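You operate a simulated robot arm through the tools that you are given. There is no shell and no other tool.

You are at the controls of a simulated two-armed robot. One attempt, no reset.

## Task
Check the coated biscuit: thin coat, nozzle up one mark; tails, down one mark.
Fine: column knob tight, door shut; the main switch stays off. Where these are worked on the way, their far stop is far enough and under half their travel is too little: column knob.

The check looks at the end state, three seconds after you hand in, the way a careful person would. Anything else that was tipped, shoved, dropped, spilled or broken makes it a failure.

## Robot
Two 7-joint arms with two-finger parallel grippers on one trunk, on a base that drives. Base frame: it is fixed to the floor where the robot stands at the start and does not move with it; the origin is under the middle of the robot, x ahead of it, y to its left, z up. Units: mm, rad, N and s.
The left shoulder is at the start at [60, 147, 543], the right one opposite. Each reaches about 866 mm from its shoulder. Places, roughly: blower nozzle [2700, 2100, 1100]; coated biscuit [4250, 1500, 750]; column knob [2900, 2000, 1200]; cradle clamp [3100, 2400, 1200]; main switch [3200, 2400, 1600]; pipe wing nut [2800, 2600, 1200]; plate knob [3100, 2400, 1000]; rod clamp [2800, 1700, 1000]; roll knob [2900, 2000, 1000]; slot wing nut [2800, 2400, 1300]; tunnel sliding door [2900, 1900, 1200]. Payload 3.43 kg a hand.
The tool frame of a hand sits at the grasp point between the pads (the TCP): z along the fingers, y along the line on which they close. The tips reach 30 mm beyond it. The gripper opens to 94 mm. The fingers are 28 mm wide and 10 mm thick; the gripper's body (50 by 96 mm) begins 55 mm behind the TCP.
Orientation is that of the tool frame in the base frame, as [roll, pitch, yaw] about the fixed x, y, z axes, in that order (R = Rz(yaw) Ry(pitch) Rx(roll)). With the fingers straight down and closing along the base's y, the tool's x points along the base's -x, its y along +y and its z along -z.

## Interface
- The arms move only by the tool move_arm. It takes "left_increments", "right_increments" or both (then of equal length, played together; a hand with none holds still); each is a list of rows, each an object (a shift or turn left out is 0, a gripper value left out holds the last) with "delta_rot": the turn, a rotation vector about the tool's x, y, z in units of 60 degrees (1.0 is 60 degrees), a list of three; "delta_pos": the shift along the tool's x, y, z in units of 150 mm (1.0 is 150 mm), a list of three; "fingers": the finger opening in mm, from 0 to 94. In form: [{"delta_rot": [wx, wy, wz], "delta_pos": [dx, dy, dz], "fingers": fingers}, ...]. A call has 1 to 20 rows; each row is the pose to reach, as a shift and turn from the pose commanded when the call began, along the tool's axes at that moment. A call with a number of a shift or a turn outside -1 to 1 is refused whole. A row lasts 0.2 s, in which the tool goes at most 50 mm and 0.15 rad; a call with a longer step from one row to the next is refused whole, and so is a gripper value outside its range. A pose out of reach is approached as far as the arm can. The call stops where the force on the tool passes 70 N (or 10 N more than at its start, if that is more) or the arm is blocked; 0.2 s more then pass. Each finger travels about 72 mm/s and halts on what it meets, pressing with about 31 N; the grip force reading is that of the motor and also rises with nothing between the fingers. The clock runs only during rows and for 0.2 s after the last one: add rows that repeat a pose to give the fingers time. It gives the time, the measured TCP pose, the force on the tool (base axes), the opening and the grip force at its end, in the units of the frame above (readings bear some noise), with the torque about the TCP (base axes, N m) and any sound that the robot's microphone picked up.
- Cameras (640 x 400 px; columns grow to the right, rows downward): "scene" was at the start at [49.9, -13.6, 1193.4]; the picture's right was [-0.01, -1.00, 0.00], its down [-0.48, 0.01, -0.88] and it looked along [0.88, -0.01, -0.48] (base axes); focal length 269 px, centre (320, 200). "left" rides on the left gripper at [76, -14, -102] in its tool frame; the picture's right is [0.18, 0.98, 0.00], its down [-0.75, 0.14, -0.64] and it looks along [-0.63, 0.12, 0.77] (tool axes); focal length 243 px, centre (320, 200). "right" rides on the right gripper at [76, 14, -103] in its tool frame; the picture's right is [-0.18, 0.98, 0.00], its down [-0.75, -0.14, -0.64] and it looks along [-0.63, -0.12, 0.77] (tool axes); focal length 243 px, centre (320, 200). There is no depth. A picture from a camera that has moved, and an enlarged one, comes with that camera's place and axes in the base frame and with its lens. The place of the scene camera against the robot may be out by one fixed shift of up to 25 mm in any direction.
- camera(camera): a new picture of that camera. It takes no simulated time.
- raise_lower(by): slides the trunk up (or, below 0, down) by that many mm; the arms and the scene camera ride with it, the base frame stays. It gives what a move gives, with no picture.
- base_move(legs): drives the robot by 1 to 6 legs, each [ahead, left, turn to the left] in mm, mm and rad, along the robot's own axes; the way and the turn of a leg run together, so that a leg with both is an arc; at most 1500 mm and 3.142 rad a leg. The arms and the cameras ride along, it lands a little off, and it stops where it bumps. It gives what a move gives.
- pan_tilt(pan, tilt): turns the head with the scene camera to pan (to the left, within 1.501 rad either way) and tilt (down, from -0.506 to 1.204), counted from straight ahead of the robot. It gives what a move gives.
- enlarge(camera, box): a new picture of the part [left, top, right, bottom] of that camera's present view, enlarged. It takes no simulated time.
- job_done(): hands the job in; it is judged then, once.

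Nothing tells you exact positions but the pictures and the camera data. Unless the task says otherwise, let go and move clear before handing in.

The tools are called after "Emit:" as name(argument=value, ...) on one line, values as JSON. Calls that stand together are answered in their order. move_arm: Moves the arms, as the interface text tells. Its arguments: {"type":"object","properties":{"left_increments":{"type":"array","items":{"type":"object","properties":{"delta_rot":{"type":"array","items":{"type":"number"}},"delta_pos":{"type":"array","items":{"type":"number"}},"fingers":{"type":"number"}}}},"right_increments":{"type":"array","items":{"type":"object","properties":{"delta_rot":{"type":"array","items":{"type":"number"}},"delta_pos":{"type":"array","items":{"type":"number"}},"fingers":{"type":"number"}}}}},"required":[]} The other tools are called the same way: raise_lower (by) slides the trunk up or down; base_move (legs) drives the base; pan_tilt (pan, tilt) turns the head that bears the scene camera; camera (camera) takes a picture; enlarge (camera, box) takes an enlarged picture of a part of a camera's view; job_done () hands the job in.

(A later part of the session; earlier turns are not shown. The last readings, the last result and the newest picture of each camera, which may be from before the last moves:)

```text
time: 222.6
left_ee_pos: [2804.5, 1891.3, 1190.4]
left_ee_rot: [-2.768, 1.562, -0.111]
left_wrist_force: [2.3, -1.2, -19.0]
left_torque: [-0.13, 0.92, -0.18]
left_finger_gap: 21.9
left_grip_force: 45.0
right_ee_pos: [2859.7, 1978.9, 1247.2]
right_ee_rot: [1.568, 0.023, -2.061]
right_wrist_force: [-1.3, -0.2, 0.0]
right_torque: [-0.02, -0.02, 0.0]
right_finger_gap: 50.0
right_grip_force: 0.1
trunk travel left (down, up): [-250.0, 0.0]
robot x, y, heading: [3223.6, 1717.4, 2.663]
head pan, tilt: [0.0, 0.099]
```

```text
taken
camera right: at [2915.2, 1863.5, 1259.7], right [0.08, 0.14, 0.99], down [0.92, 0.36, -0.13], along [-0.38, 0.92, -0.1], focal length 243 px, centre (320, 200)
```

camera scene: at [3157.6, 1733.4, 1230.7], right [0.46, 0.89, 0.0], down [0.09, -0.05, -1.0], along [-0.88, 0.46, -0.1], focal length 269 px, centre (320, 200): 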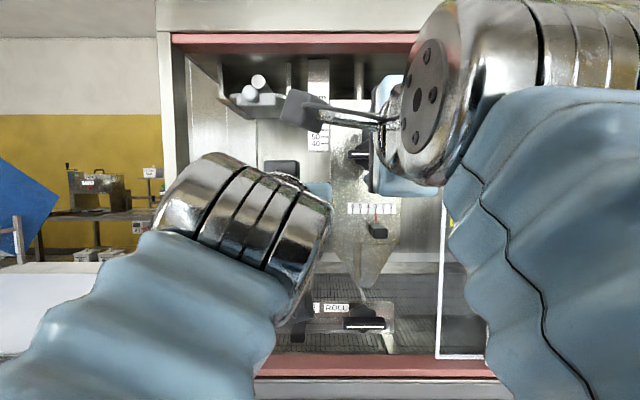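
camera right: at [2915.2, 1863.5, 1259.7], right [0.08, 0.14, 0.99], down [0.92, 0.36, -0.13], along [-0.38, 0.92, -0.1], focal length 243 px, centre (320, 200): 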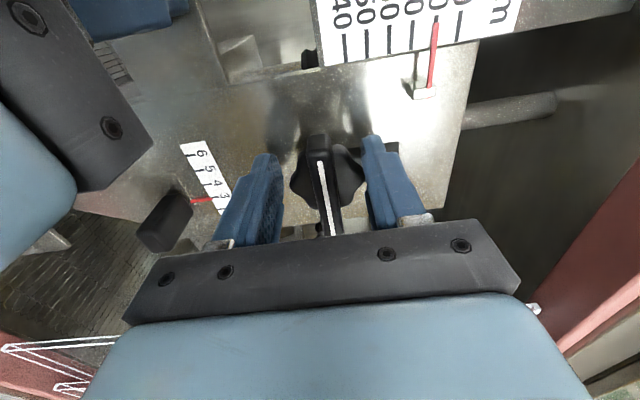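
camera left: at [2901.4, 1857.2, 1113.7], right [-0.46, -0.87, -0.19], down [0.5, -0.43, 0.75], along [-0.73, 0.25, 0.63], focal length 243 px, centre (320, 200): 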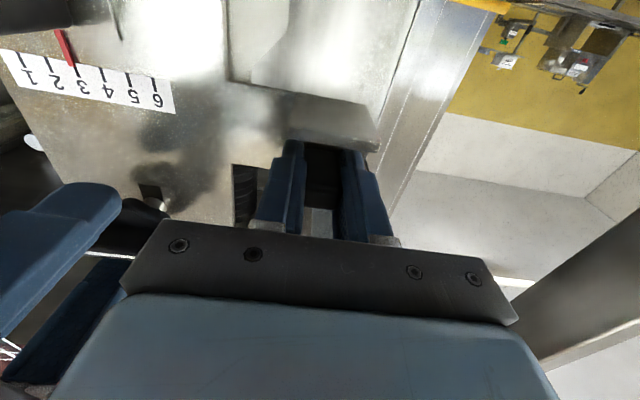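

Pointer at 80 is visible from the right camera. I shift 9 mm right to centre on the knob and close on the bar.

Emit:
move_arm(right_increments=[{"delta_pos": [-0.06, 0.007, 0], "delta_rot": [0, 0, 0.02], "fingers": 50}, {"delta_pos": [-0.06, 0.007, 0], "delta_rot": [0, 0, 0.02], "fingers": 36}, {"delta_pos": [-0.06, 0.007, 0], "delta_rot": [0, 0, 0.02], "fingers": 22}, {"delta_pos": [-0.06, 0.007, 0], "delta_rot": [0, 0, 0.02], "fingers": 2}, {"delta_pos": [-0.06, 0.007, 0], "delta_rot": [0, 0, 0.02], "fingers": 2}])

Emit:
camera(camera="right")

Emit:
camera(camera="scene")

```text
time: 223.8
left_ee_pos: [2804.5, 1892.1, 1191.5]
left_ee_rot: [-2.742, 1.564, -0.085]
left_wrist_force: [6.1, 3.0, -37.0]
left_torque: [-0.44, -0.01, 0.66]
left_finger_gap: 21.8
left_grip_force: 45.6
right_ee_pos: [2863.9, 1985.9, 1250.4]
right_ee_rot: [1.566, -0.001, -2.058]
right_wrist_force: [-3.9, -4.9, 13.0]
right_torque: [0.29, 0.43, -0.76]
right_finger_gap: 41.5
right_grip_force: 45.1
trunk travel left (down, up): [-250.0, 0.0]
robot x, y, heading: [3226.3, 1717.8, 2.661]
head pan, tilt: [0.0, 0.099]
```

```text
taken
camera right: at [2921.1, 1871.5, 1264.1], right [0.09, 0.16, 0.98], down [0.92, 0.37, -0.15], along [-0.38, 0.92, -0.12], focal length 243 px, centre (320, 200)
```

right: 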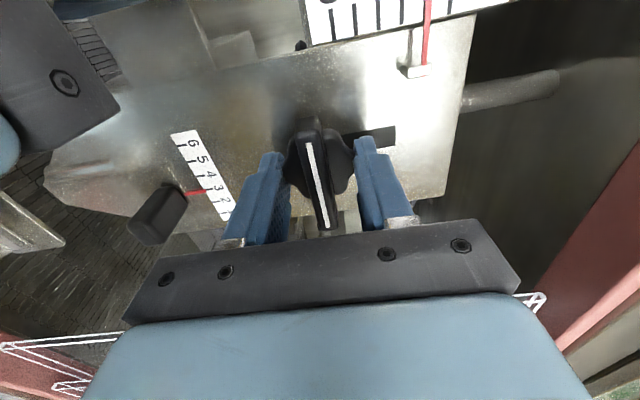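

```text
taken
camera scene: at [3156.6, 1733.7, 1230.7], right [0.46, 0.89, 0.0], down [0.09, -0.05, -0.99], along [-0.88, 0.46, -0.1], focal length 269 px, centre (320, 200)
```

scene: 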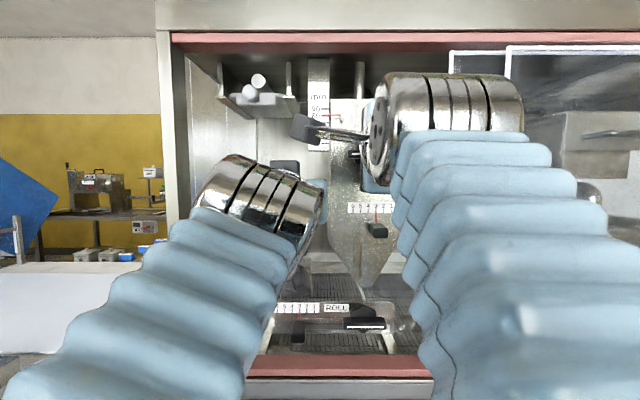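

The fingers caught the hub (gap 41.5), not the bar — too deep. I open, back out 9 mm and close again on the bar.

Emit:
move_arm(right_increments=[{"delta_pos": [0, 0, 0], "fingers": 54}, {"delta_pos": [0, 0, -0.03], "fingers": 54}, {"delta_pos": [0, 0, -0.06], "fingers": 40}, {"delta_pos": [0, 0, -0.06], "fingers": 26}, {"delta_pos": [0, 0, -0.06], "fingers": 12}, {"delta_pos": [0, 0, -0.06], "fingers": 2}, {"delta_pos": [0, 0, -0.06], "fingers": 2}], left_increments=[{"delta_pos": [0.006, 0, 0]}, {"delta_pos": [0.01, 0, 0]}, {"delta_pos": [0.01, 0, 0]}, {"delta_pos": [0.01, 0, 0]}, {"delta_pos": [0.01, 0, 0]}, {"delta_pos": [0.01, 0, 0]}, {"delta_pos": [0.01, 0, 0]}])

Emit:
camera(camera="right")

```text
time: 225.4
left_ee_pos: [2803.4, 1892.5, 1190.9]
left_ee_rot: [-2.237, 1.566, 0.417]
left_wrist_force: [12.6, -22.8, -26.9]
left_torque: [-0.4, 0.12, -0.01]
left_finger_gap: 21.9
left_grip_force: 45.2
right_ee_pos: [2873.1, 1989.3, 1249.3]
right_ee_rot: [1.568, -0.006, -2.063]
right_wrist_force: [-23.7, 27.3, 31.8]
right_torque: [0.03, 0.65, -0.88]
right_finger_gap: 41.2
right_grip_force: 44.8
trunk travel left (down, up): [-250.0, 0.0]
robot x, y, heading: [3223.7, 1721.8, 2.66]
head pan, tilt: [0.0, 0.099]
```

```text
taken
camera right: at [2928.5, 1873.0, 1264.4], right [0.09, 0.17, 0.98], down [0.92, 0.36, -0.15], along [-0.38, 0.92, -0.12], focal length 243 px, centre (320, 200)
```

right: 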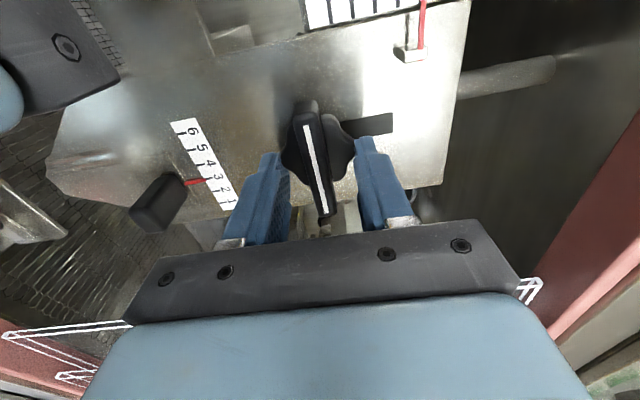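

Still on the hub. I open fully first, back out a further 9 mm, then close.

Emit:
move_arm(right_increments=[{"delta_pos": [0, 0, 0], "fingers": 54}, {"delta_pos": [0, 0, 0], "fingers": 54}, {"delta_pos": [0, 0, -0.03], "fingers": 54}, {"delta_pos": [0, 0, -0.06], "fingers": 54}, {"delta_pos": [0, 0, -0.06], "fingers": 40}, {"delta_pos": [0, 0, -0.06], "fingers": 26}, {"delta_pos": [0, 0, -0.06], "fingers": 12}, {"delta_pos": [0, 0, -0.06], "fingers": 2}, {"delta_pos": [0, 0, -0.06], "fingers": 2}])

Emit:
camera(camera="right")

Emit:
enlarge(camera="left", box=[0, 100, 240, 250])

```text
time: 227.4
left_ee_pos: [2804.3, 1892.3, 1191.4]
left_ee_rot: [-2.065, 1.566, 0.587]
left_wrist_force: [-8.7, -7.6, -15.4]
left_torque: [-0.89, -0.31, 1.11]
left_finger_gap: 22.2
left_grip_force: 44.5
right_ee_pos: [2882.2, 1990.4, 1249.6]
right_ee_rot: [1.572, -0.019, -2.067]
right_wrist_force: [-3.5, 11.6, 26.5]
right_torque: [0.03, 0.82, -0.4]
right_finger_gap: 39.7
right_grip_force: 45.0
trunk travel left (down, up): [-250.0, 0.0]
robot x, y, heading: [3223.7, 1718.7, 2.659]
head pan, tilt: [0.0, 0.099]
```

```text
taken
camera right: at [2937.3, 1875.2, 1265.6], right [0.1, 0.18, 0.98], down [0.92, 0.36, -0.15], along [-0.38, 0.92, -0.13], focal length 243 px, centre (320, 200)
```

right: 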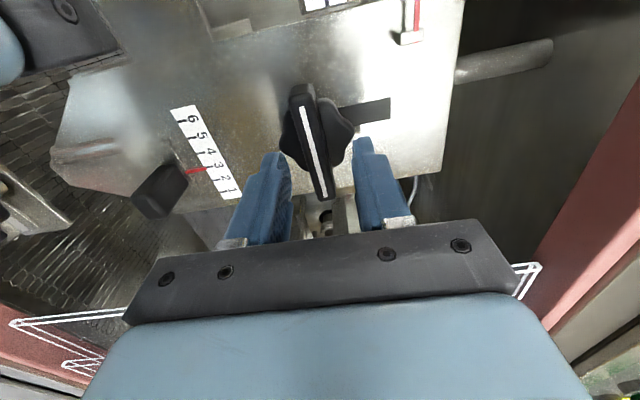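

```text
2.67 times, centred on (120, 175) of left
camera zoom: at [2901.3, 1857.3, 1115.3], right [-0.46, -0.87, -0.19], down [0.5, -0.43, 0.75], along [-0.73, 0.25, 0.63], focal length 647 px, centre (853, 267)
```

zoom: 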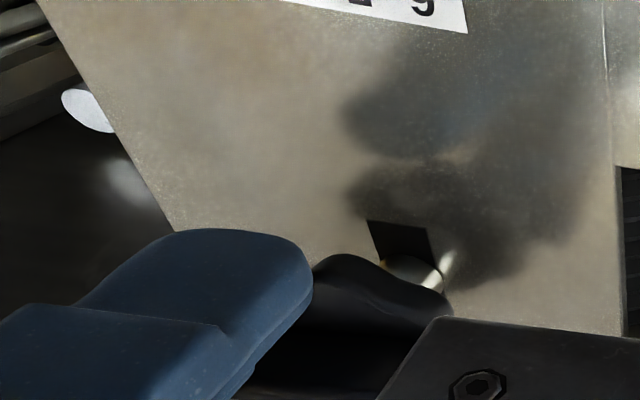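

The knob body itself is ~40 mm across where I can grip, so I'll use that: re-centre (10 mm left), go in 12 mm, grip firmly, then try a small counter-clockwise turn.

Emit:
move_arm(right_increments=[{"delta_pos": [0, 0, 0], "fingers": 56}, {"delta_pos": [0.03, 0, 0], "fingers": 56}, {"delta_pos": [0.06, 0, 0.04], "fingers": 56}, {"delta_pos": [0.06, 0, 0.09], "fingers": 56}, {"delta_pos": [0.06, 0, 0.09], "fingers": 40}, {"delta_pos": [0.06, 0, 0.09], "fingers": 20}, {"delta_pos": [0.06, 0, 0.09], "fingers": 10}, {"delta_pos": [0.06, 0, 0.09], "fingers": 10}])

Emit:
camera(camera="right")

```text
time: 229.2
left_ee_pos: [2804.0, 1892.0, 1191.9]
left_ee_rot: [-1.94, 1.566, 0.712]
left_wrist_force: [1.1, -9.7, -17.3]
left_torque: [-0.28, 0.89, 0.93]
left_finger_gap: 22.0
left_grip_force: 44.5
right_ee_pos: [2863.1, 1979.8, 1249.9]
right_ee_rot: [1.567, -0.003, -2.061]
right_wrist_force: [-15.3, 8.8, 18.3]
right_torque: [0.35, 0.39, 0.18]
right_finger_gap: 41.5
right_grip_force: 44.9
trunk travel left (down, up): [-250.0, 0.0]
robot x, y, heading: [3224.2, 1717.5, 2.661]
head pan, tilt: [0.0, 0.099]
```

```text
taken
camera right: at [2919.2, 1863.9, 1264.6], right [0.09, 0.16, 0.98], down [0.92, 0.36, -0.15], along [-0.38, 0.92, -0.12], focal length 243 px, centre (320, 200)
```

right: 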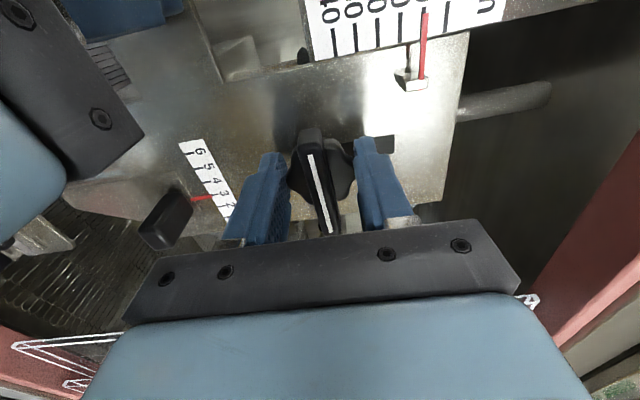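

Firm grip on the knob. I test a 30° counter-clockwise turn (loosening).

Emit:
move_arm(right_increments=[{"delta_pos": [-0.03, 0, 0], "fingers": 5}, {"delta_pos": [-0.04, 0, 0], "delta_rot": [0, 0, -0.1], "fingers": 5}, {"delta_pos": [-0.04, 0, 0], "delta_rot": [0, 0, -0.2]}, {"delta_pos": [-0.04, 0, 0], "delta_rot": [0, 0, -0.3]}, {"delta_pos": [-0.04, 0, 0], "delta_rot": [0, 0, -0.4]}, {"delta_pos": [-0.04, 0, 0], "delta_rot": [0, 0, -0.5]}])

Emit:
camera(camera="right")

Emit:
enlarge(camera="scene", box=[280, 40, 440, 260])

```text
time: 230.4
left_ee_pos: [2804.6, 1892.2, 1190.7]
left_ee_rot: [1.184, 1.57, -2.447]
left_wrist_force: [2.5, -9.3, -14.2]
left_torque: [1.95, 3.05, -0.11]
left_finger_gap: 21.5
left_grip_force: 45.0
right_ee_pos: [2866.3, 1980.3, 1249.9]
right_ee_rot: [1.573, 0.368, -2.052]
right_wrist_force: [-12.9, 0.3, 10.6]
right_torque: [-3.34, -1.14, -0.26]
right_finger_gap: 41.4
right_grip_force: 45.4
trunk travel left (down, up): [-250.0, 0.0]
robot x, y, heading: [3225.3, 1718.2, 2.662]
head pan, tilt: [0.0, 0.099]
stopped in row 6 (right hand): the force on the tool passed its limit at 84 N (the readings are from after the stop); the commanded pose is now the measured one
```

```text
taken
camera right: at [2923.8, 1865.8, 1235.5], right [-0.09, -0.16, 0.98], down [0.92, 0.37, 0.14], along [-0.39, 0.91, 0.12], focal length 243 px, centre (320, 200)
```

right: 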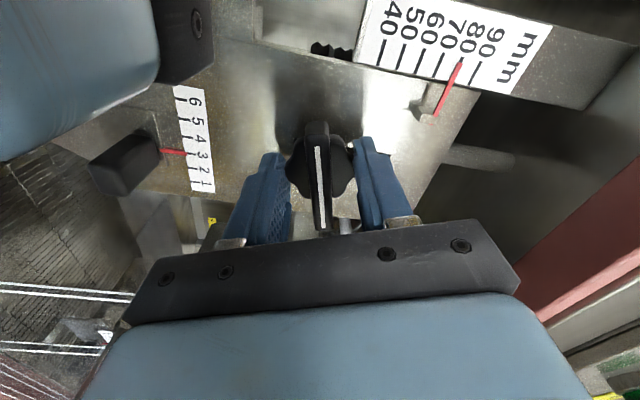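

```text
1.82 times, centred on (360, 150) of scene
camera zoom: at [3156.1, 1732.3, 1230.6], right [0.46, 0.89, 0.0], down [0.09, -0.05, -0.99], along [-0.88, 0.46, -0.1], focal length 489 px, centre (247, 291)
```

zoom: 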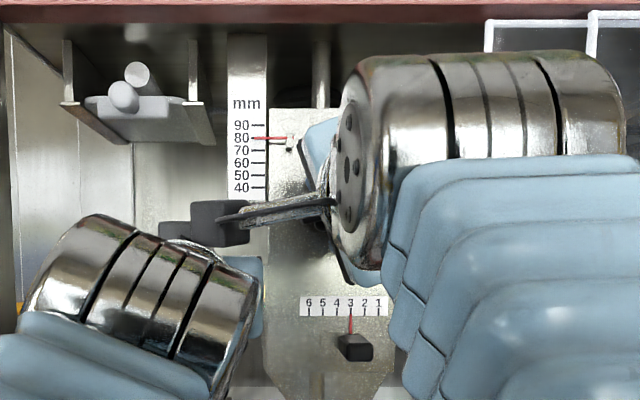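

The knob turns with my hand (about 21°), but the right hand's camera then meets the left hand. I turn it back tight, and will re-grip with the left hand coming from below at a steep angle to make room.

Emit:
move_arm(right_increments=[{"delta_rot": [0, 0, 0.1], "fingers": 5}, {"delta_rot": [0, 0, 0.2]}, {"delta_rot": [0, 0, 0.3]}, {"delta_rot": [0, 0, 0.36]}])

Emit:
camera(camera="right")

```text
time: 231.4
left_ee_pos: [2804.1, 1892.4, 1189.9]
left_ee_rot: [1.909, 1.569, -1.721]
left_wrist_force: [-0.5, -6.7, -3.5]
left_torque: [-0.01, -0.38, 0.89]
left_finger_gap: 21.8
left_grip_force: 45.1
right_ee_pos: [2867.6, 1980.5, 1249.4]
right_ee_rot: [1.572, -0.005, -2.054]
right_wrist_force: [-11.2, -1.5, 9.3]
right_torque: [0.71, -0.17, 0.24]
right_finger_gap: 41.3
right_grip_force: 44.8
trunk travel left (down, up): [-250.0, 0.0]
robot x, y, heading: [3224.2, 1717.7, 2.668]
head pan, tilt: [0.0, 0.099]
```

```text
taken
camera right: at [2924.6, 1865.8, 1264.9], right [0.09, 0.17, 0.98], down [0.92, 0.37, -0.14], along [-0.39, 0.91, -0.12], focal length 243 px, centre (320, 200)
```

right: 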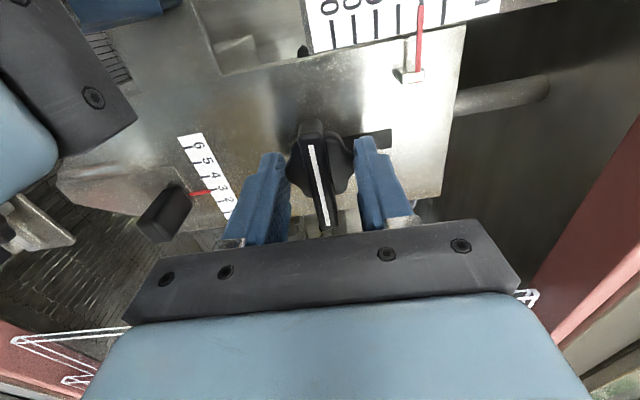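

Knob is back tight. Now the left hand releases, backs off and pitches its fingers upward 35°.

Emit:
move_arm(left_increments=[{"fingers": 40}, {"fingers": 60}, {"delta_pos": [0, 0, -0.15], "fingers": 60}, {"delta_pos": [0, 0, -0.3]}, {"delta_pos": [0, 0, -0.45]}, {"delta_pos": [0, 0, -0.5], "delta_rot": [0, -0.12, 0]}, {"delta_pos": [0, 0, -0.5], "delta_rot": [0, -0.24, 0]}, {"delta_pos": [0, 0, -0.5], "delta_rot": [0, -0.36, 0]}, {"delta_pos": [0, 0, -0.5], "delta_rot": [0, -0.48, 0]}, {"delta_pos": [0, 0, -0.5], "delta_rot": [0, -0.583, 0]}])

Emit:
camera(camera="left")

Emit:
camera(camera="scene")

Emit:
enlarge(camera="right", box=[140, 0, 520, 240])

```text
time: 233.7
left_ee_pos: [2846.9, 1828.9, 1195.6]
left_ee_rot: [-0.271, 1.002, 2.317]
left_wrist_force: [0.1, -1.0, 0.3]
left_torque: [0.01, 0.03, 0.0]
left_finger_gap: 60.0
left_grip_force: 0.1
right_ee_pos: [2867.7, 1980.6, 1249.9]
right_ee_rot: [1.568, -0.005, -2.05]
right_wrist_force: [-7.3, -3.5, 4.6]
right_torque: [0.25, 0.14, -0.2]
right_finger_gap: 41.4
right_grip_force: 45.2
trunk travel left (down, up): [-250.0, 0.0]
robot x, y, heading: [3221.9, 1720.7, 2.659]
head pan, tilt: [0.0, 0.099]
stopped in row 10 (left hand): the arm was blocked; the commanded pose is now the measured one
```

```text
taken
camera left: at [2903.6, 1827.8, 1080.8], right [-0.61, -0.73, -0.3], down [0.68, -0.68, 0.28], along [-0.41, -0.03, 0.91], focal length 243 px, centre (320, 200)
```

left: 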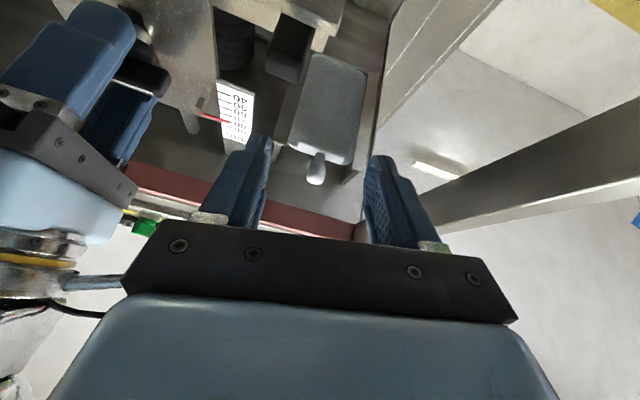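

```text
taken
camera scene: at [3156.7, 1732.7, 1230.4], right [0.46, 0.89, 0.0], down [0.09, -0.05, -0.99], along [-0.88, 0.46, -0.1], focal length 269 px, centre (320, 200)
```

scene: 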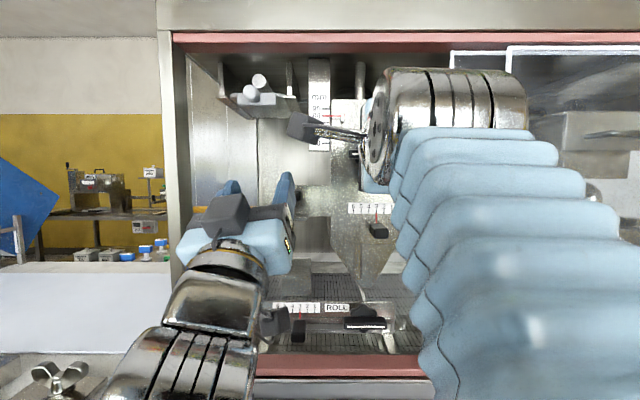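

```text
1.67 times, centred on (330, 120) of right
camera zoom: at [2924.9, 1865.9, 1264.6], right [0.09, 0.17, 0.98], down [0.92, 0.37, -0.15], along [-0.39, 0.91, -0.12], focal length 404 px, centre (303, 333)
```

zoom: 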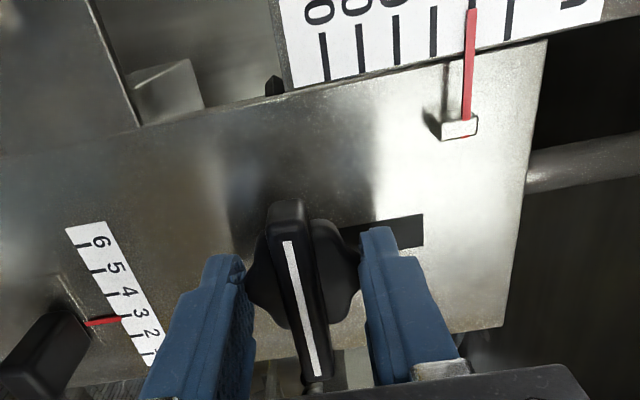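

The left wrist can't take that pose well. I'll move the left hand clear and first test whether the nozzle stays up by itself when the knob is loosened.

Emit:
move_arm(left_increments=[{"delta_pos": [0, 0, -0.25]}, {"delta_pos": [0, 0, -0.5]}, {"delta_pos": [0, 0, -0.7]}])

Emit:
camera(camera="scene")

```text
time: 234.4
left_ee_pos: [2925.3, 1784.8, 1141.4]
left_ee_rot: [-0.266, 1.001, 2.319]
left_wrist_force: [1.0, 0.0, 0.2]
left_torque: [-0.02, 0.02, 0.0]
left_finger_gap: 59.7
left_grip_force: 0.1
right_ee_pos: [2869.2, 1981.2, 1250.4]
right_ee_rot: [1.569, -0.005, -2.051]
right_wrist_force: [-7.9, -3.9, 4.4]
right_torque: [0.26, 0.26, 0.66]
right_finger_gap: 41.4
right_grip_force: 45.1
trunk travel left (down, up): [-250.0, 0.0]
robot x, y, heading: [3224.1, 1720.1, 2.659]
head pan, tilt: [0.0, 0.099]
```

```text
taken
camera scene: at [3156.6, 1732.6, 1230.8], right [0.46, 0.89, 0.0], down [0.09, -0.05, -0.99], along [-0.88, 0.46, -0.1], focal length 269 px, centre (320, 200)
```

scene: 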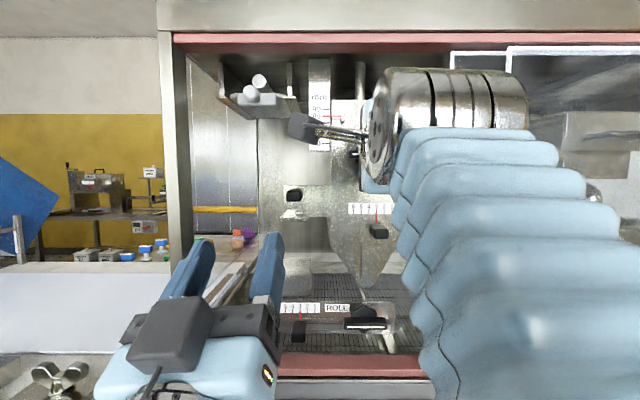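

Left hand is clear. Now I loosen the knob 60° counter-clockwise with the right hand.

Emit:
move_arm(right_increments=[{"delta_rot": [0, 0, -0.1], "fingers": 5}, {"delta_rot": [0, 0, -0.2]}, {"delta_rot": [0, 0, -0.3]}, {"delta_rot": [0, 0, -0.4]}, {"delta_rot": [0, 0, -0.5]}, {"delta_rot": [0, 0, -0.6]}, {"delta_rot": [0, 0, -0.7]}, {"delta_rot": [0, 0, -0.8]}, {"delta_rot": [0, 0, -0.9]}, {"delta_rot": [0, 0, -1.0]}])

Emit:
camera(camera="right")

Emit:
enlarge(camera="scene", box=[260, 40, 440, 260])

```text
time: 236.7
left_ee_pos: [2927.0, 1786.5, 1141.5]
left_ee_rot: [-0.266, 1.002, 2.322]
left_wrist_force: [-0.3, 0.5, -0.3]
left_torque: [-0.02, 0.0, 0.0]
left_finger_gap: 60.2
left_grip_force: 0.1
right_ee_pos: [2868.6, 1983.5, 1248.3]
right_ee_rot: [1.57, 1.045, -2.053]
right_wrist_force: [4.3, 1.4, -5.1]
right_torque: [0.0, 0.05, -0.17]
right_finger_gap: 40.8
right_grip_force: 44.9
trunk travel left (down, up): [-250.0, 0.0]
robot x, y, heading: [3225.3, 1717.7, 2.657]
head pan, tilt: [0.0, 0.099]
```

```text
taken
camera right: at [2937.3, 1890.0, 1191.2], right [-0.35, -0.67, 0.65], down [0.8, 0.14, 0.58], along [-0.48, 0.73, 0.49], focal length 243 px, centre (320, 200)
```

right: 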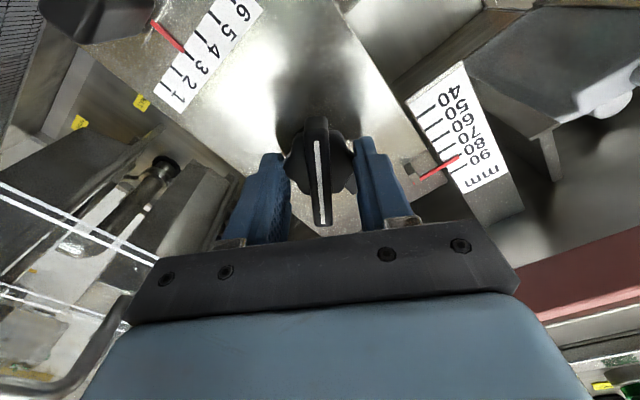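

```text
1.82 times, centred on (350, 150) of scene
camera zoom: at [3158.0, 1733.6, 1230.7], right [0.46, 0.89, 0.0], down [0.09, -0.05, -1.0], along [-0.88, 0.46, -0.1], focal length 489 px, centre (266, 291)
```

zoom: 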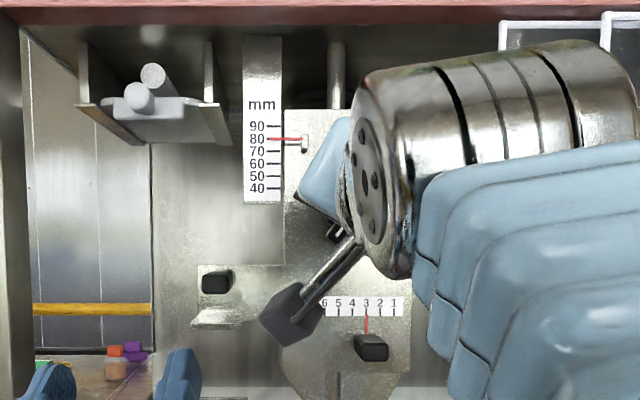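

The knob has turned 60° and the pointer stays at 80. I continue loosening toward its stop.

Emit:
move_arm(right_increments=[{"delta_rot": [0, 0, -0.1], "fingers": 5}, {"delta_rot": [0, 0, -0.2]}, {"delta_rot": [0, 0, -0.3]}, {"delta_rot": [0, 0, -0.4]}, {"delta_rot": [0, 0, -0.5]}, {"delta_rot": [0, 0, -0.6]}, {"delta_rot": [0, 0, -0.7]}, {"delta_rot": [0, 0, -0.8]}, {"delta_rot": [0, 0, -0.9]}, {"delta_rot": [0, 0, -1.0]}])

Emit:
camera(camera="right")

Emit:
enlarge(camera="scene", box=[260, 40, 440, 260])

```text
time: 238.8
left_ee_pos: [2926.6, 1786.2, 1143.0]
left_ee_rot: [-0.265, 1.002, 2.321]
left_wrist_force: [0.2, 0.2, -0.4]
left_torque: [0.03, -0.03, -0.03]
left_finger_gap: 60.1
left_grip_force: 0.0
right_ee_pos: [2869.2, 1981.1, 1251.3]
right_ee_rot: [-1.569, 1.05, 1.092]
right_wrist_force: [-0.5, 2.7, 0.2]
right_torque: [-0.84, 0.52, -0.04]
right_finger_gap: 40.9
right_grip_force: 44.9
trunk travel left (down, up): [-250.0, 0.0]
robot x, y, heading: [3224.2, 1715.8, 2.658]
head pan, tilt: [0.0, 0.099]
```

```text
taken
camera right: at [2972.5, 1957.4, 1177.5], right [-0.44, -0.84, -0.33], down [0.45, -0.52, 0.72], along [-0.78, 0.17, 0.61], focal length 243 px, centre (320, 200)
```

right: 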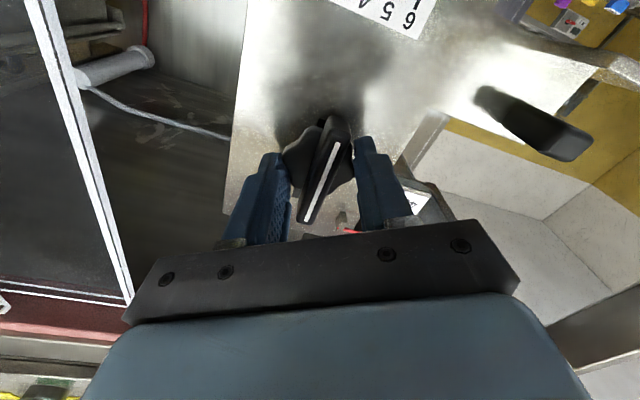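

```text
1.82 times, centred on (350, 150) of scene
camera zoom: at [3157.6, 1733.8, 1230.7], right [0.46, 0.89, 0.0], down [0.09, -0.05, -0.99], along [-0.88, 0.46, -0.1], focal length 489 px, centre (266, 291)
```

zoom: 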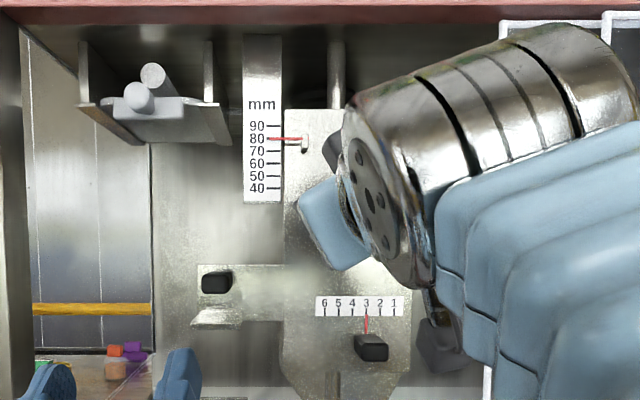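

The bar now lags in my fingers: the knob has reached its far stop at about 90°. The nozzle hasn't dropped. I release the knob and back the right hand out.

Emit:
move_arm(right_increments=[{"fingers": 60}, {"fingers": 60}, {"delta_pos": [0, 0, -0.15]}, {"delta_pos": [0, 0, -0.4]}, {"delta_pos": [0, 0, -0.6]}])

Emit:
camera(camera="right")

Emit:
camera(camera="scene")

```text
time: 240.2
left_ee_pos: [2926.3, 1786.2, 1141.6]
left_ee_rot: [-0.265, 1.001, 2.321]
left_wrist_force: [-0.1, 0.7, -0.2]
left_torque: [0.0, -0.03, 0.0]
left_finger_gap: 60.0
left_grip_force: 0.2
right_ee_pos: [2939.1, 1967.9, 1238.2]
right_ee_rot: [-1.66, 1.077, 0.991]
right_wrist_force: [0.0, -0.3, -0.2]
right_torque: [-0.01, 0.01, 0.02]
right_finger_gap: 60.0
right_grip_force: 0.0
trunk travel left (down, up): [-250.0, 0.0]
robot x, y, heading: [3222.0, 1716.7, 2.658]
head pan, tilt: [0.0, 0.099]
stopped in row 5 (right hand): the arm was blocked; the commanded pose is now the measured one
```

```text
taken
camera right: at [3044.7, 1938.4, 1168.5], right [-0.45, -0.84, -0.3], down [0.42, -0.5, 0.76], along [-0.79, 0.21, 0.58], focal length 243 px, centre (320, 200)
```

right: 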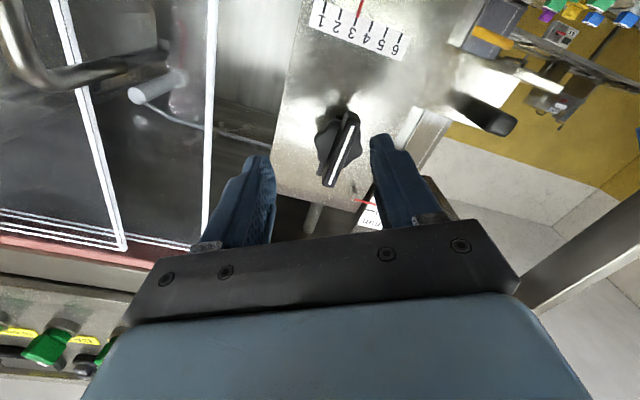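

```text
taken
camera scene: at [3162.5, 1741.5, 1231.9], right [0.55, 0.83, 0.0], down [0.07, -0.05, -1.0], along [-0.83, 0.55, -0.09], focal length 269 px, centre (320, 200)
```

scene: 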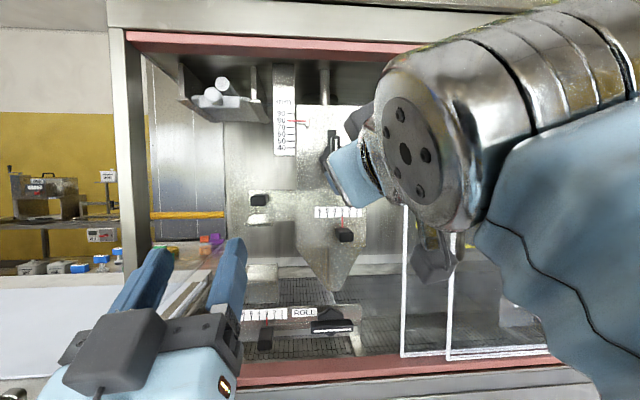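

The knob bar is now vertical (loose stop). The right wrist touches the head again, so I lower the right hand out of the way.

Emit:
move_arm(right_increments=[{"delta_pos": [0.2, 0.1, 0.1]}, {"delta_pos": [0.45, 0.24, 0.1]}, {"delta_pos": [0.7, 0.37, 0.1]}, {"delta_pos": [0.93, 0.5, 0.1]}])

Emit:
pan_tilt(pan=0.0, tilt=0.1)

Emit:
camera(camera="scene")

Emit:
camera(camera="left")

```text
time: 241.2
left_ee_pos: [2926.3, 1786.3, 1141.2]
left_ee_rot: [-0.265, 1.004, 2.321]
left_wrist_force: [-1.0, 0.0, 0.2]
left_torque: [0.0, 0.0, 0.0]
left_finger_gap: 59.9
left_grip_force: 0.1
right_ee_pos: [2935.3, 1967.1, 1081.9]
right_ee_rot: [-1.639, 1.076, 1.018]
right_wrist_force: [1.2, -0.2, -0.7]
right_torque: [-0.01, -0.02, 0.0]
right_finger_gap: 60.1
right_grip_force: 0.1
trunk travel left (down, up): [-250.0, 0.0]
robot x, y, heading: [3222.3, 1717.2, 2.656]
head pan, tilt: [0.0, 0.099]
```

```text
time: 241.8
left_ee_pos: [2926.7, 1787.3, 1141.1]
left_ee_rot: [-0.266, 1.001, 2.321]
left_wrist_force: [-0.2, 0.1, -0.7]
left_torque: [0.0, 0.01, 0.0]
left_finger_gap: 60.0
left_grip_force: 0.0
right_ee_pos: [2933.8, 1966.1, 1081.7]
right_ee_rot: [-1.639, 1.076, 1.016]
right_wrist_force: [-0.1, -1.0, 0.1]
right_torque: [-0.01, 0.02, 0.03]
right_finger_gap: 60.2
right_grip_force: 0.0
trunk travel left (down, up): [-250.0, 0.0]
robot x, y, heading: [3222.5, 1716.2, 2.662]
head pan, tilt: [0.0, 0.099]
```

```text
taken
camera scene: at [3157.6, 1733.4, 1230.7], right [0.46, 0.89, 0.0], down [0.09, -0.05, -1.0], along [-0.88, 0.46, -0.1], focal length 269 px, centre (320, 200)
```

scene: 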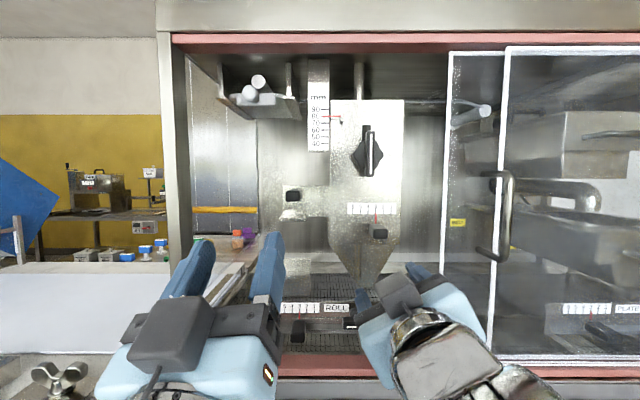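

```text
taken
camera left: at [2982.2, 1785.7, 1025.7], right [-0.61, -0.73, -0.29], down [0.68, -0.68, 0.28], along [-0.41, -0.03, 0.91], focal length 243 px, centre (320, 200)
```

left: 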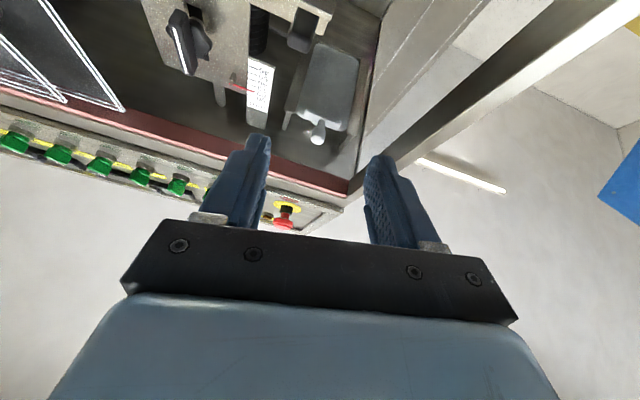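

Knob is vertical/loose and the scale reads 80. I return the left hand to horizontal in front of the grip.

Emit:
move_arm(left_increments=[{"delta_pos": [0.02, -0.04, 0.13], "delta_rot": [-0.011, 0.087, 0.027]}, {"delta_pos": [0.035, -0.08, 0.26], "delta_rot": [-0.022, 0.174, 0.054]}, {"delta_pos": [0.05, -0.12, 0.38], "delta_rot": [-0.032, 0.26, 0.08]}, {"delta_pos": [0.07, -0.16, 0.5], "delta_rot": [-0.043, 0.346, 0.107]}, {"delta_pos": [0.085, -0.19, 0.62], "delta_rot": [-0.054, 0.433, 0.134]}, {"delta_pos": [0.097, -0.209, 0.729], "delta_rot": [-0.064, 0.519, 0.16]}, {"delta_pos": [0.097, -0.209, 0.729], "delta_rot": [-0.064, 0.519, 0.16]}])

Emit:
camera(camera="left")

Emit:
camera(camera="scene")

```text
time: 243.4
left_ee_pos: [2856.2, 1862.3, 1190.6]
left_ee_rot: [1.182, 1.571, -2.448]
left_wrist_force: [-0.1, 0.1, -0.3]
left_torque: [-0.01, 0.01, -0.03]
left_finger_gap: 60.0
left_grip_force: 0.1
right_ee_pos: [2934.2, 1967.1, 1082.3]
right_ee_rot: [-1.638, 1.077, 1.016]
right_wrist_force: [0.2, -0.2, 0.2]
right_torque: [0.0, 0.02, 0.01]
right_finger_gap: 60.1
right_grip_force: 0.0
trunk travel left (down, up): [-250.0, 0.0]
robot x, y, heading: [3221.8, 1715.8, 2.664]
head pan, tilt: [0.0, 0.099]
```

```text
taken
camera left: at [2953.5, 1827.5, 1114.9], right [-0.46, -0.87, -0.18], down [0.5, -0.42, 0.75], along [-0.73, 0.25, 0.63], focal length 243 px, centre (320, 200)
```

left: 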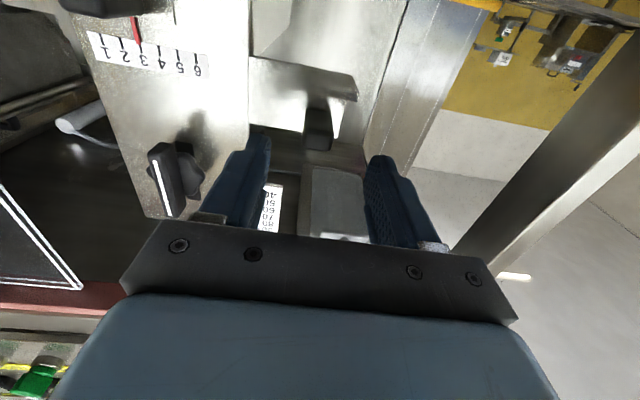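

```text
taken
camera scene: at [3157.4, 1733.5, 1230.7], right [0.46, 0.89, 0.0], down [0.09, -0.05, -0.99], along [-0.88, 0.46, -0.1], focal length 269 px, centre (320, 200)
```

scene: 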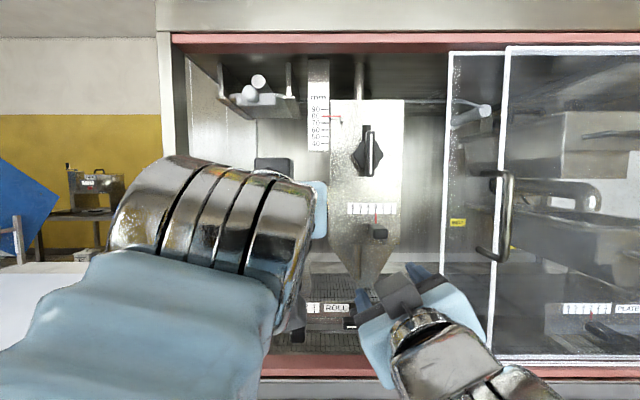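

Aligned. I advance 54 mm and close on the grip.

Emit:
move_arm(left_increments=[{"delta_pos": [0, 0, 0.15]}, {"delta_pos": [0, 0, 0.3]}, {"delta_pos": [0, 0, 0.36]}, {"delta_pos": [0, 0, 0.36], "fingers": 44}, {"delta_pos": [0, 0, 0.36], "fingers": 28}, {"delta_pos": [0, 0, 0.36], "fingers": 10}, {"delta_pos": [0, 0, 0.36], "fingers": 10}])

Emit:
enlarge(camera="scene", box=[290, 80, 410, 180])

Emit:
camera(camera="left")

```text
time: 245.1
left_ee_pos: [2808.6, 1888.1, 1190.2]
left_ee_rot: [0.324, 1.57, 2.979]
left_wrist_force: [4.7, 3.0, -9.2]
left_torque: [0.14, 0.36, -0.35]
left_finger_gap: 21.4
left_grip_force: 44.9
right_ee_pos: [2934.9, 1967.8, 1082.2]
right_ee_rot: [-1.64, 1.075, 1.016]
right_wrist_force: [0.9, 0.0, -0.3]
right_torque: [0.01, -0.02, 0.0]
right_finger_gap: 60.0
right_grip_force: 0.1
trunk travel left (down, up): [-250.0, 0.0]
robot x, y, heading: [3224.5, 1720.1, 2.662]
head pan, tilt: [0.0, 0.099]
```

```text
4.00 times, centred on (350, 130) of scene
camera zoom: at [3157.6, 1734.0, 1230.6], right [0.46, 0.89, 0.0], down [0.09, -0.05, -0.99], along [-0.88, 0.46, -0.1], focal length 1075 px, centre (200, 480)
```

zoom: 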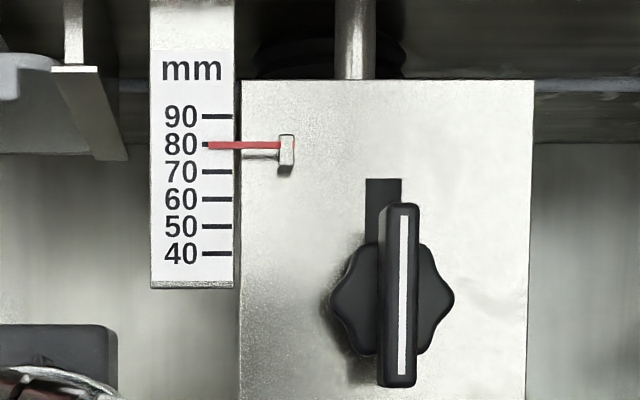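

```text
taken
camera left: at [2905.8, 1854.7, 1114.0], right [-0.46, -0.87, -0.18], down [0.5, -0.43, 0.75], along [-0.73, 0.25, 0.63], focal length 243 px, centre (320, 200)
```

left: 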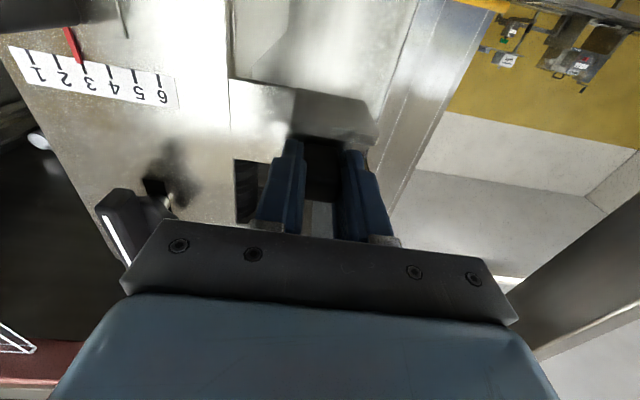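

Gripped; pointer exactly at 80 (row 145; 90 is row 117). I lift 10 mm.

Emit:
move_arm(left_increments=[{"delta_pos": [-0.015, 0, 0], "fingers": 5}, {"delta_pos": [-0.03, 0, 0]}, {"delta_pos": [-0.05, 0, 0]}, {"delta_pos": [-0.067, 0, 0]}, {"delta_pos": [-0.067, 0, 0]}])

Emit:
enlarge(camera="scene", box=[290, 80, 410, 180])

```text
time: 246.2
left_ee_pos: [2809.2, 1891.4, 1200.3]
left_ee_rot: [3.013, 1.567, -0.613]
left_wrist_force: [11.1, 7.3, -30.2]
left_torque: [-0.61, -1.29, -0.49]
left_finger_gap: 22.2
left_grip_force: 44.7
right_ee_pos: [2935.0, 1968.8, 1081.9]
right_ee_rot: [-1.64, 1.077, 1.013]
right_wrist_force: [-0.9, 0.1, 0.5]
right_torque: [-0.03, -0.02, 0.03]
right_finger_gap: 60.0
right_grip_force: 0.1
trunk travel left (down, up): [-250.0, 0.0]
robot x, y, heading: [3226.1, 1717.9, 2.662]
head pan, tilt: [0.0, 0.099]
```

```text
4.00 times, centred on (350, 130) of scene
camera zoom: at [3157.4, 1735.2, 1230.7], right [0.46, 0.89, 0.0], down [0.09, -0.05, -0.99], along [-0.88, 0.46, -0.1], focal length 1075 px, centre (200, 480)
```

zoom: 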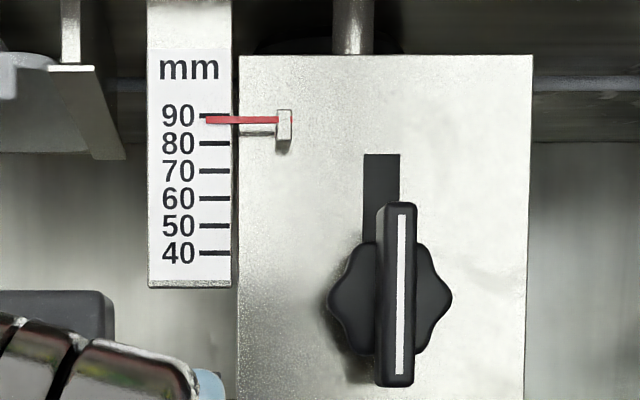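

It reads about 89; I nudge up another ~1.3 mm.

Emit:
move_arm(left_increments=[{"delta_pos": [-0.009, 0, 0], "fingers": 5}, {"delta_pos": [-0.009, 0, 0]}, {"delta_pos": [-0.009, 0, 0]}])

Emit:
enlarge(camera="scene", box=[310, 85, 370, 145])

```text
time: 247.1
left_ee_pos: [2809.9, 1889.8, 1201.6]
left_ee_rot: [2.978, 1.567, -0.648]
left_wrist_force: [11.4, 7.9, -28.6]
left_torque: [-0.58, -1.22, -0.7]
left_finger_gap: 21.8
left_grip_force: 44.6
right_ee_pos: [2934.3, 1968.5, 1081.1]
right_ee_rot: [-1.64, 1.077, 1.015]
right_wrist_force: [0.2, 0.3, 0.6]
right_torque: [-0.03, -0.03, 0.0]
right_finger_gap: 60.0
right_grip_force: 0.0
trunk travel left (down, up): [-250.0, 0.0]
robot x, y, heading: [3221.9, 1719.3, 2.66]
head pan, tilt: [0.0, 0.099]
```

```text
6.67 times, centred on (340, 115) of scene
camera zoom: at [3157.5, 1735.1, 1230.7], right [0.46, 0.89, 0.0], down [0.09, -0.05, -0.99], along [-0.88, 0.46, -0.1], focal length 1792 px, centre (187, 767)
```

zoom: 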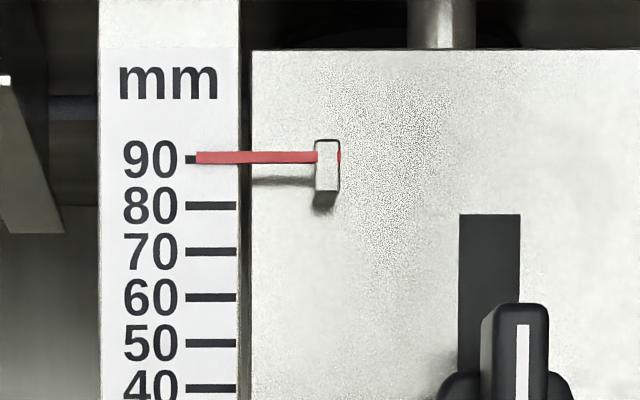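

The pointer is on 90. I unload the left hand slightly, open it and back off, then check the nozzle stays.

Emit:
move_arm(left_increments=[{"delta_pos": [0.008, 0, 0], "fingers": 5}, {"delta_pos": [0.008, 0, 0], "fingers": 36}, {"delta_pos": [0.008, 0, 0], "fingers": 60}, {"delta_pos": [0.008, 0, 0], "fingers": 60}, {"delta_pos": [0, 0, -0.15], "fingers": 60}, {"delta_pos": [0, 0.05, -0.35]}, {"delta_pos": [0, 0.2, -0.55]}, {"delta_pos": [0, 0.4, -0.6]}])

Emit:
enlarge(camera="scene", box=[310, 85, 370, 145])

Emit:
camera(camera="scene")

```text
time: 248.8
left_ee_pos: [2860.7, 1794.0, 1202.0]
left_ee_rot: [-1.033, 1.569, 1.621]
left_wrist_force: [-0.7, 0.7, 0.5]
left_torque: [0.01, 0.0, 0.01]
left_finger_gap: 60.0
left_grip_force: 0.0
right_ee_pos: [2935.1, 1967.2, 1082.3]
right_ee_rot: [-1.64, 1.076, 1.015]
right_wrist_force: [0.9, 0.3, -0.6]
right_torque: [-0.04, 0.02, 0.0]
right_finger_gap: 59.9
right_grip_force: 0.0
trunk travel left (down, up): [-250.0, 0.0]
robot x, y, heading: [3222.5, 1717.7, 2.657]
head pan, tilt: [0.0, 0.099]
```

```text
6.67 times, centred on (340, 115) of scene
camera zoom: at [3157.8, 1733.6, 1230.8], right [0.46, 0.89, 0.0], down [0.09, -0.05, -1.0], along [-0.88, 0.46, -0.1], focal length 1792 px, centre (187, 767)
```

zoom: 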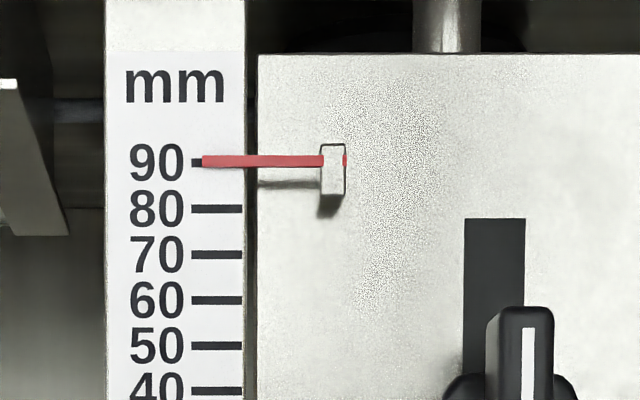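

```text
taken
camera scene: at [3157.8, 1733.6, 1230.8], right [0.46, 0.89, 0.0], down [0.09, -0.05, -1.0], along [-0.88, 0.46, -0.1], focal length 269 px, centre (320, 200)
```

scene: 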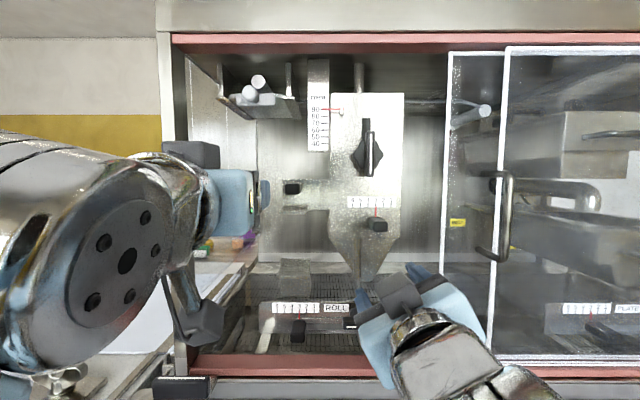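

The nozzle stays at 90. Now the right hand goes back to the knob with its fingers level (bar is vertical), to tighten clockwise.

Emit:
move_arm(right_increments=[{"delta_pos": [-0.2, -0.08, 0.03], "delta_rot": [0, -0.006, 0.09], "fingers": 60}, {"delta_pos": [-0.4, -0.17, 0.06], "delta_rot": [0, -0.012, 0.18]}, {"delta_pos": [-0.6, -0.26, 0.1], "delta_rot": [0, -0.018, 0.27]}, {"delta_pos": [-0.8, -0.35, 0.14], "delta_rot": [0, -0.024, 0.36]}, {"delta_pos": [-0.99, -0.43, 0.17], "delta_rot": [0, -0.033, 0.4715]}, {"delta_pos": [-0.99, -0.43, 0.17], "delta_rot": [0, -0.033, 0.4715]}])

Emit:
camera(camera="right")

Emit:
camera(camera="scene")

```text
time: 250.2
left_ee_pos: [2860.5, 1793.9, 1201.3]
left_ee_rot: [-0.889, 1.568, 1.764]
left_wrist_force: [-0.6, 0.3, -0.1]
left_torque: [0.04, -0.03, 0.02]
left_finger_gap: 59.9
left_grip_force: 0.0
right_ee_pos: [2900.5, 1970.0, 1243.3]
right_ee_rot: [1.039, 1.57, -2.586]
right_wrist_force: [0.7, 0.4, -0.5]
right_torque: [0.01, 0.01, 0.01]
right_finger_gap: 60.0
right_grip_force: 0.2
trunk travel left (down, up): [-250.0, 0.0]
robot x, y, heading: [3225.4, 1719.2, 2.66]
head pan, tilt: [0.0, 0.099]
```

```text
taken
camera right: at [2984.9, 1910.0, 1167.1], right [-0.46, -0.87, 0.18], down [0.63, -0.17, 0.75], along [-0.62, 0.46, 0.63], focal length 243 px, centre (320, 200)
```

right: 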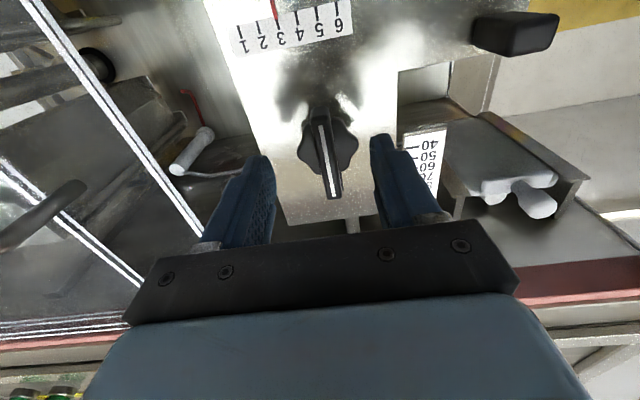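

```text
taken
camera scene: at [3157.4, 1733.4, 1230.7], right [0.46, 0.89, 0.0], down [0.09, -0.05, -0.99], along [-0.88, 0.46, -0.1], focal length 269 px, centre (320, 200)
```

scene: 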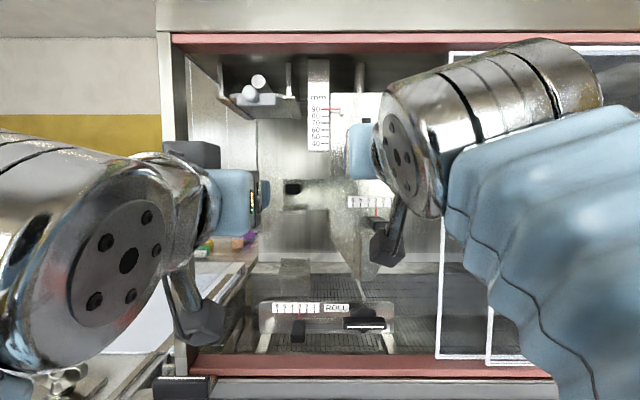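

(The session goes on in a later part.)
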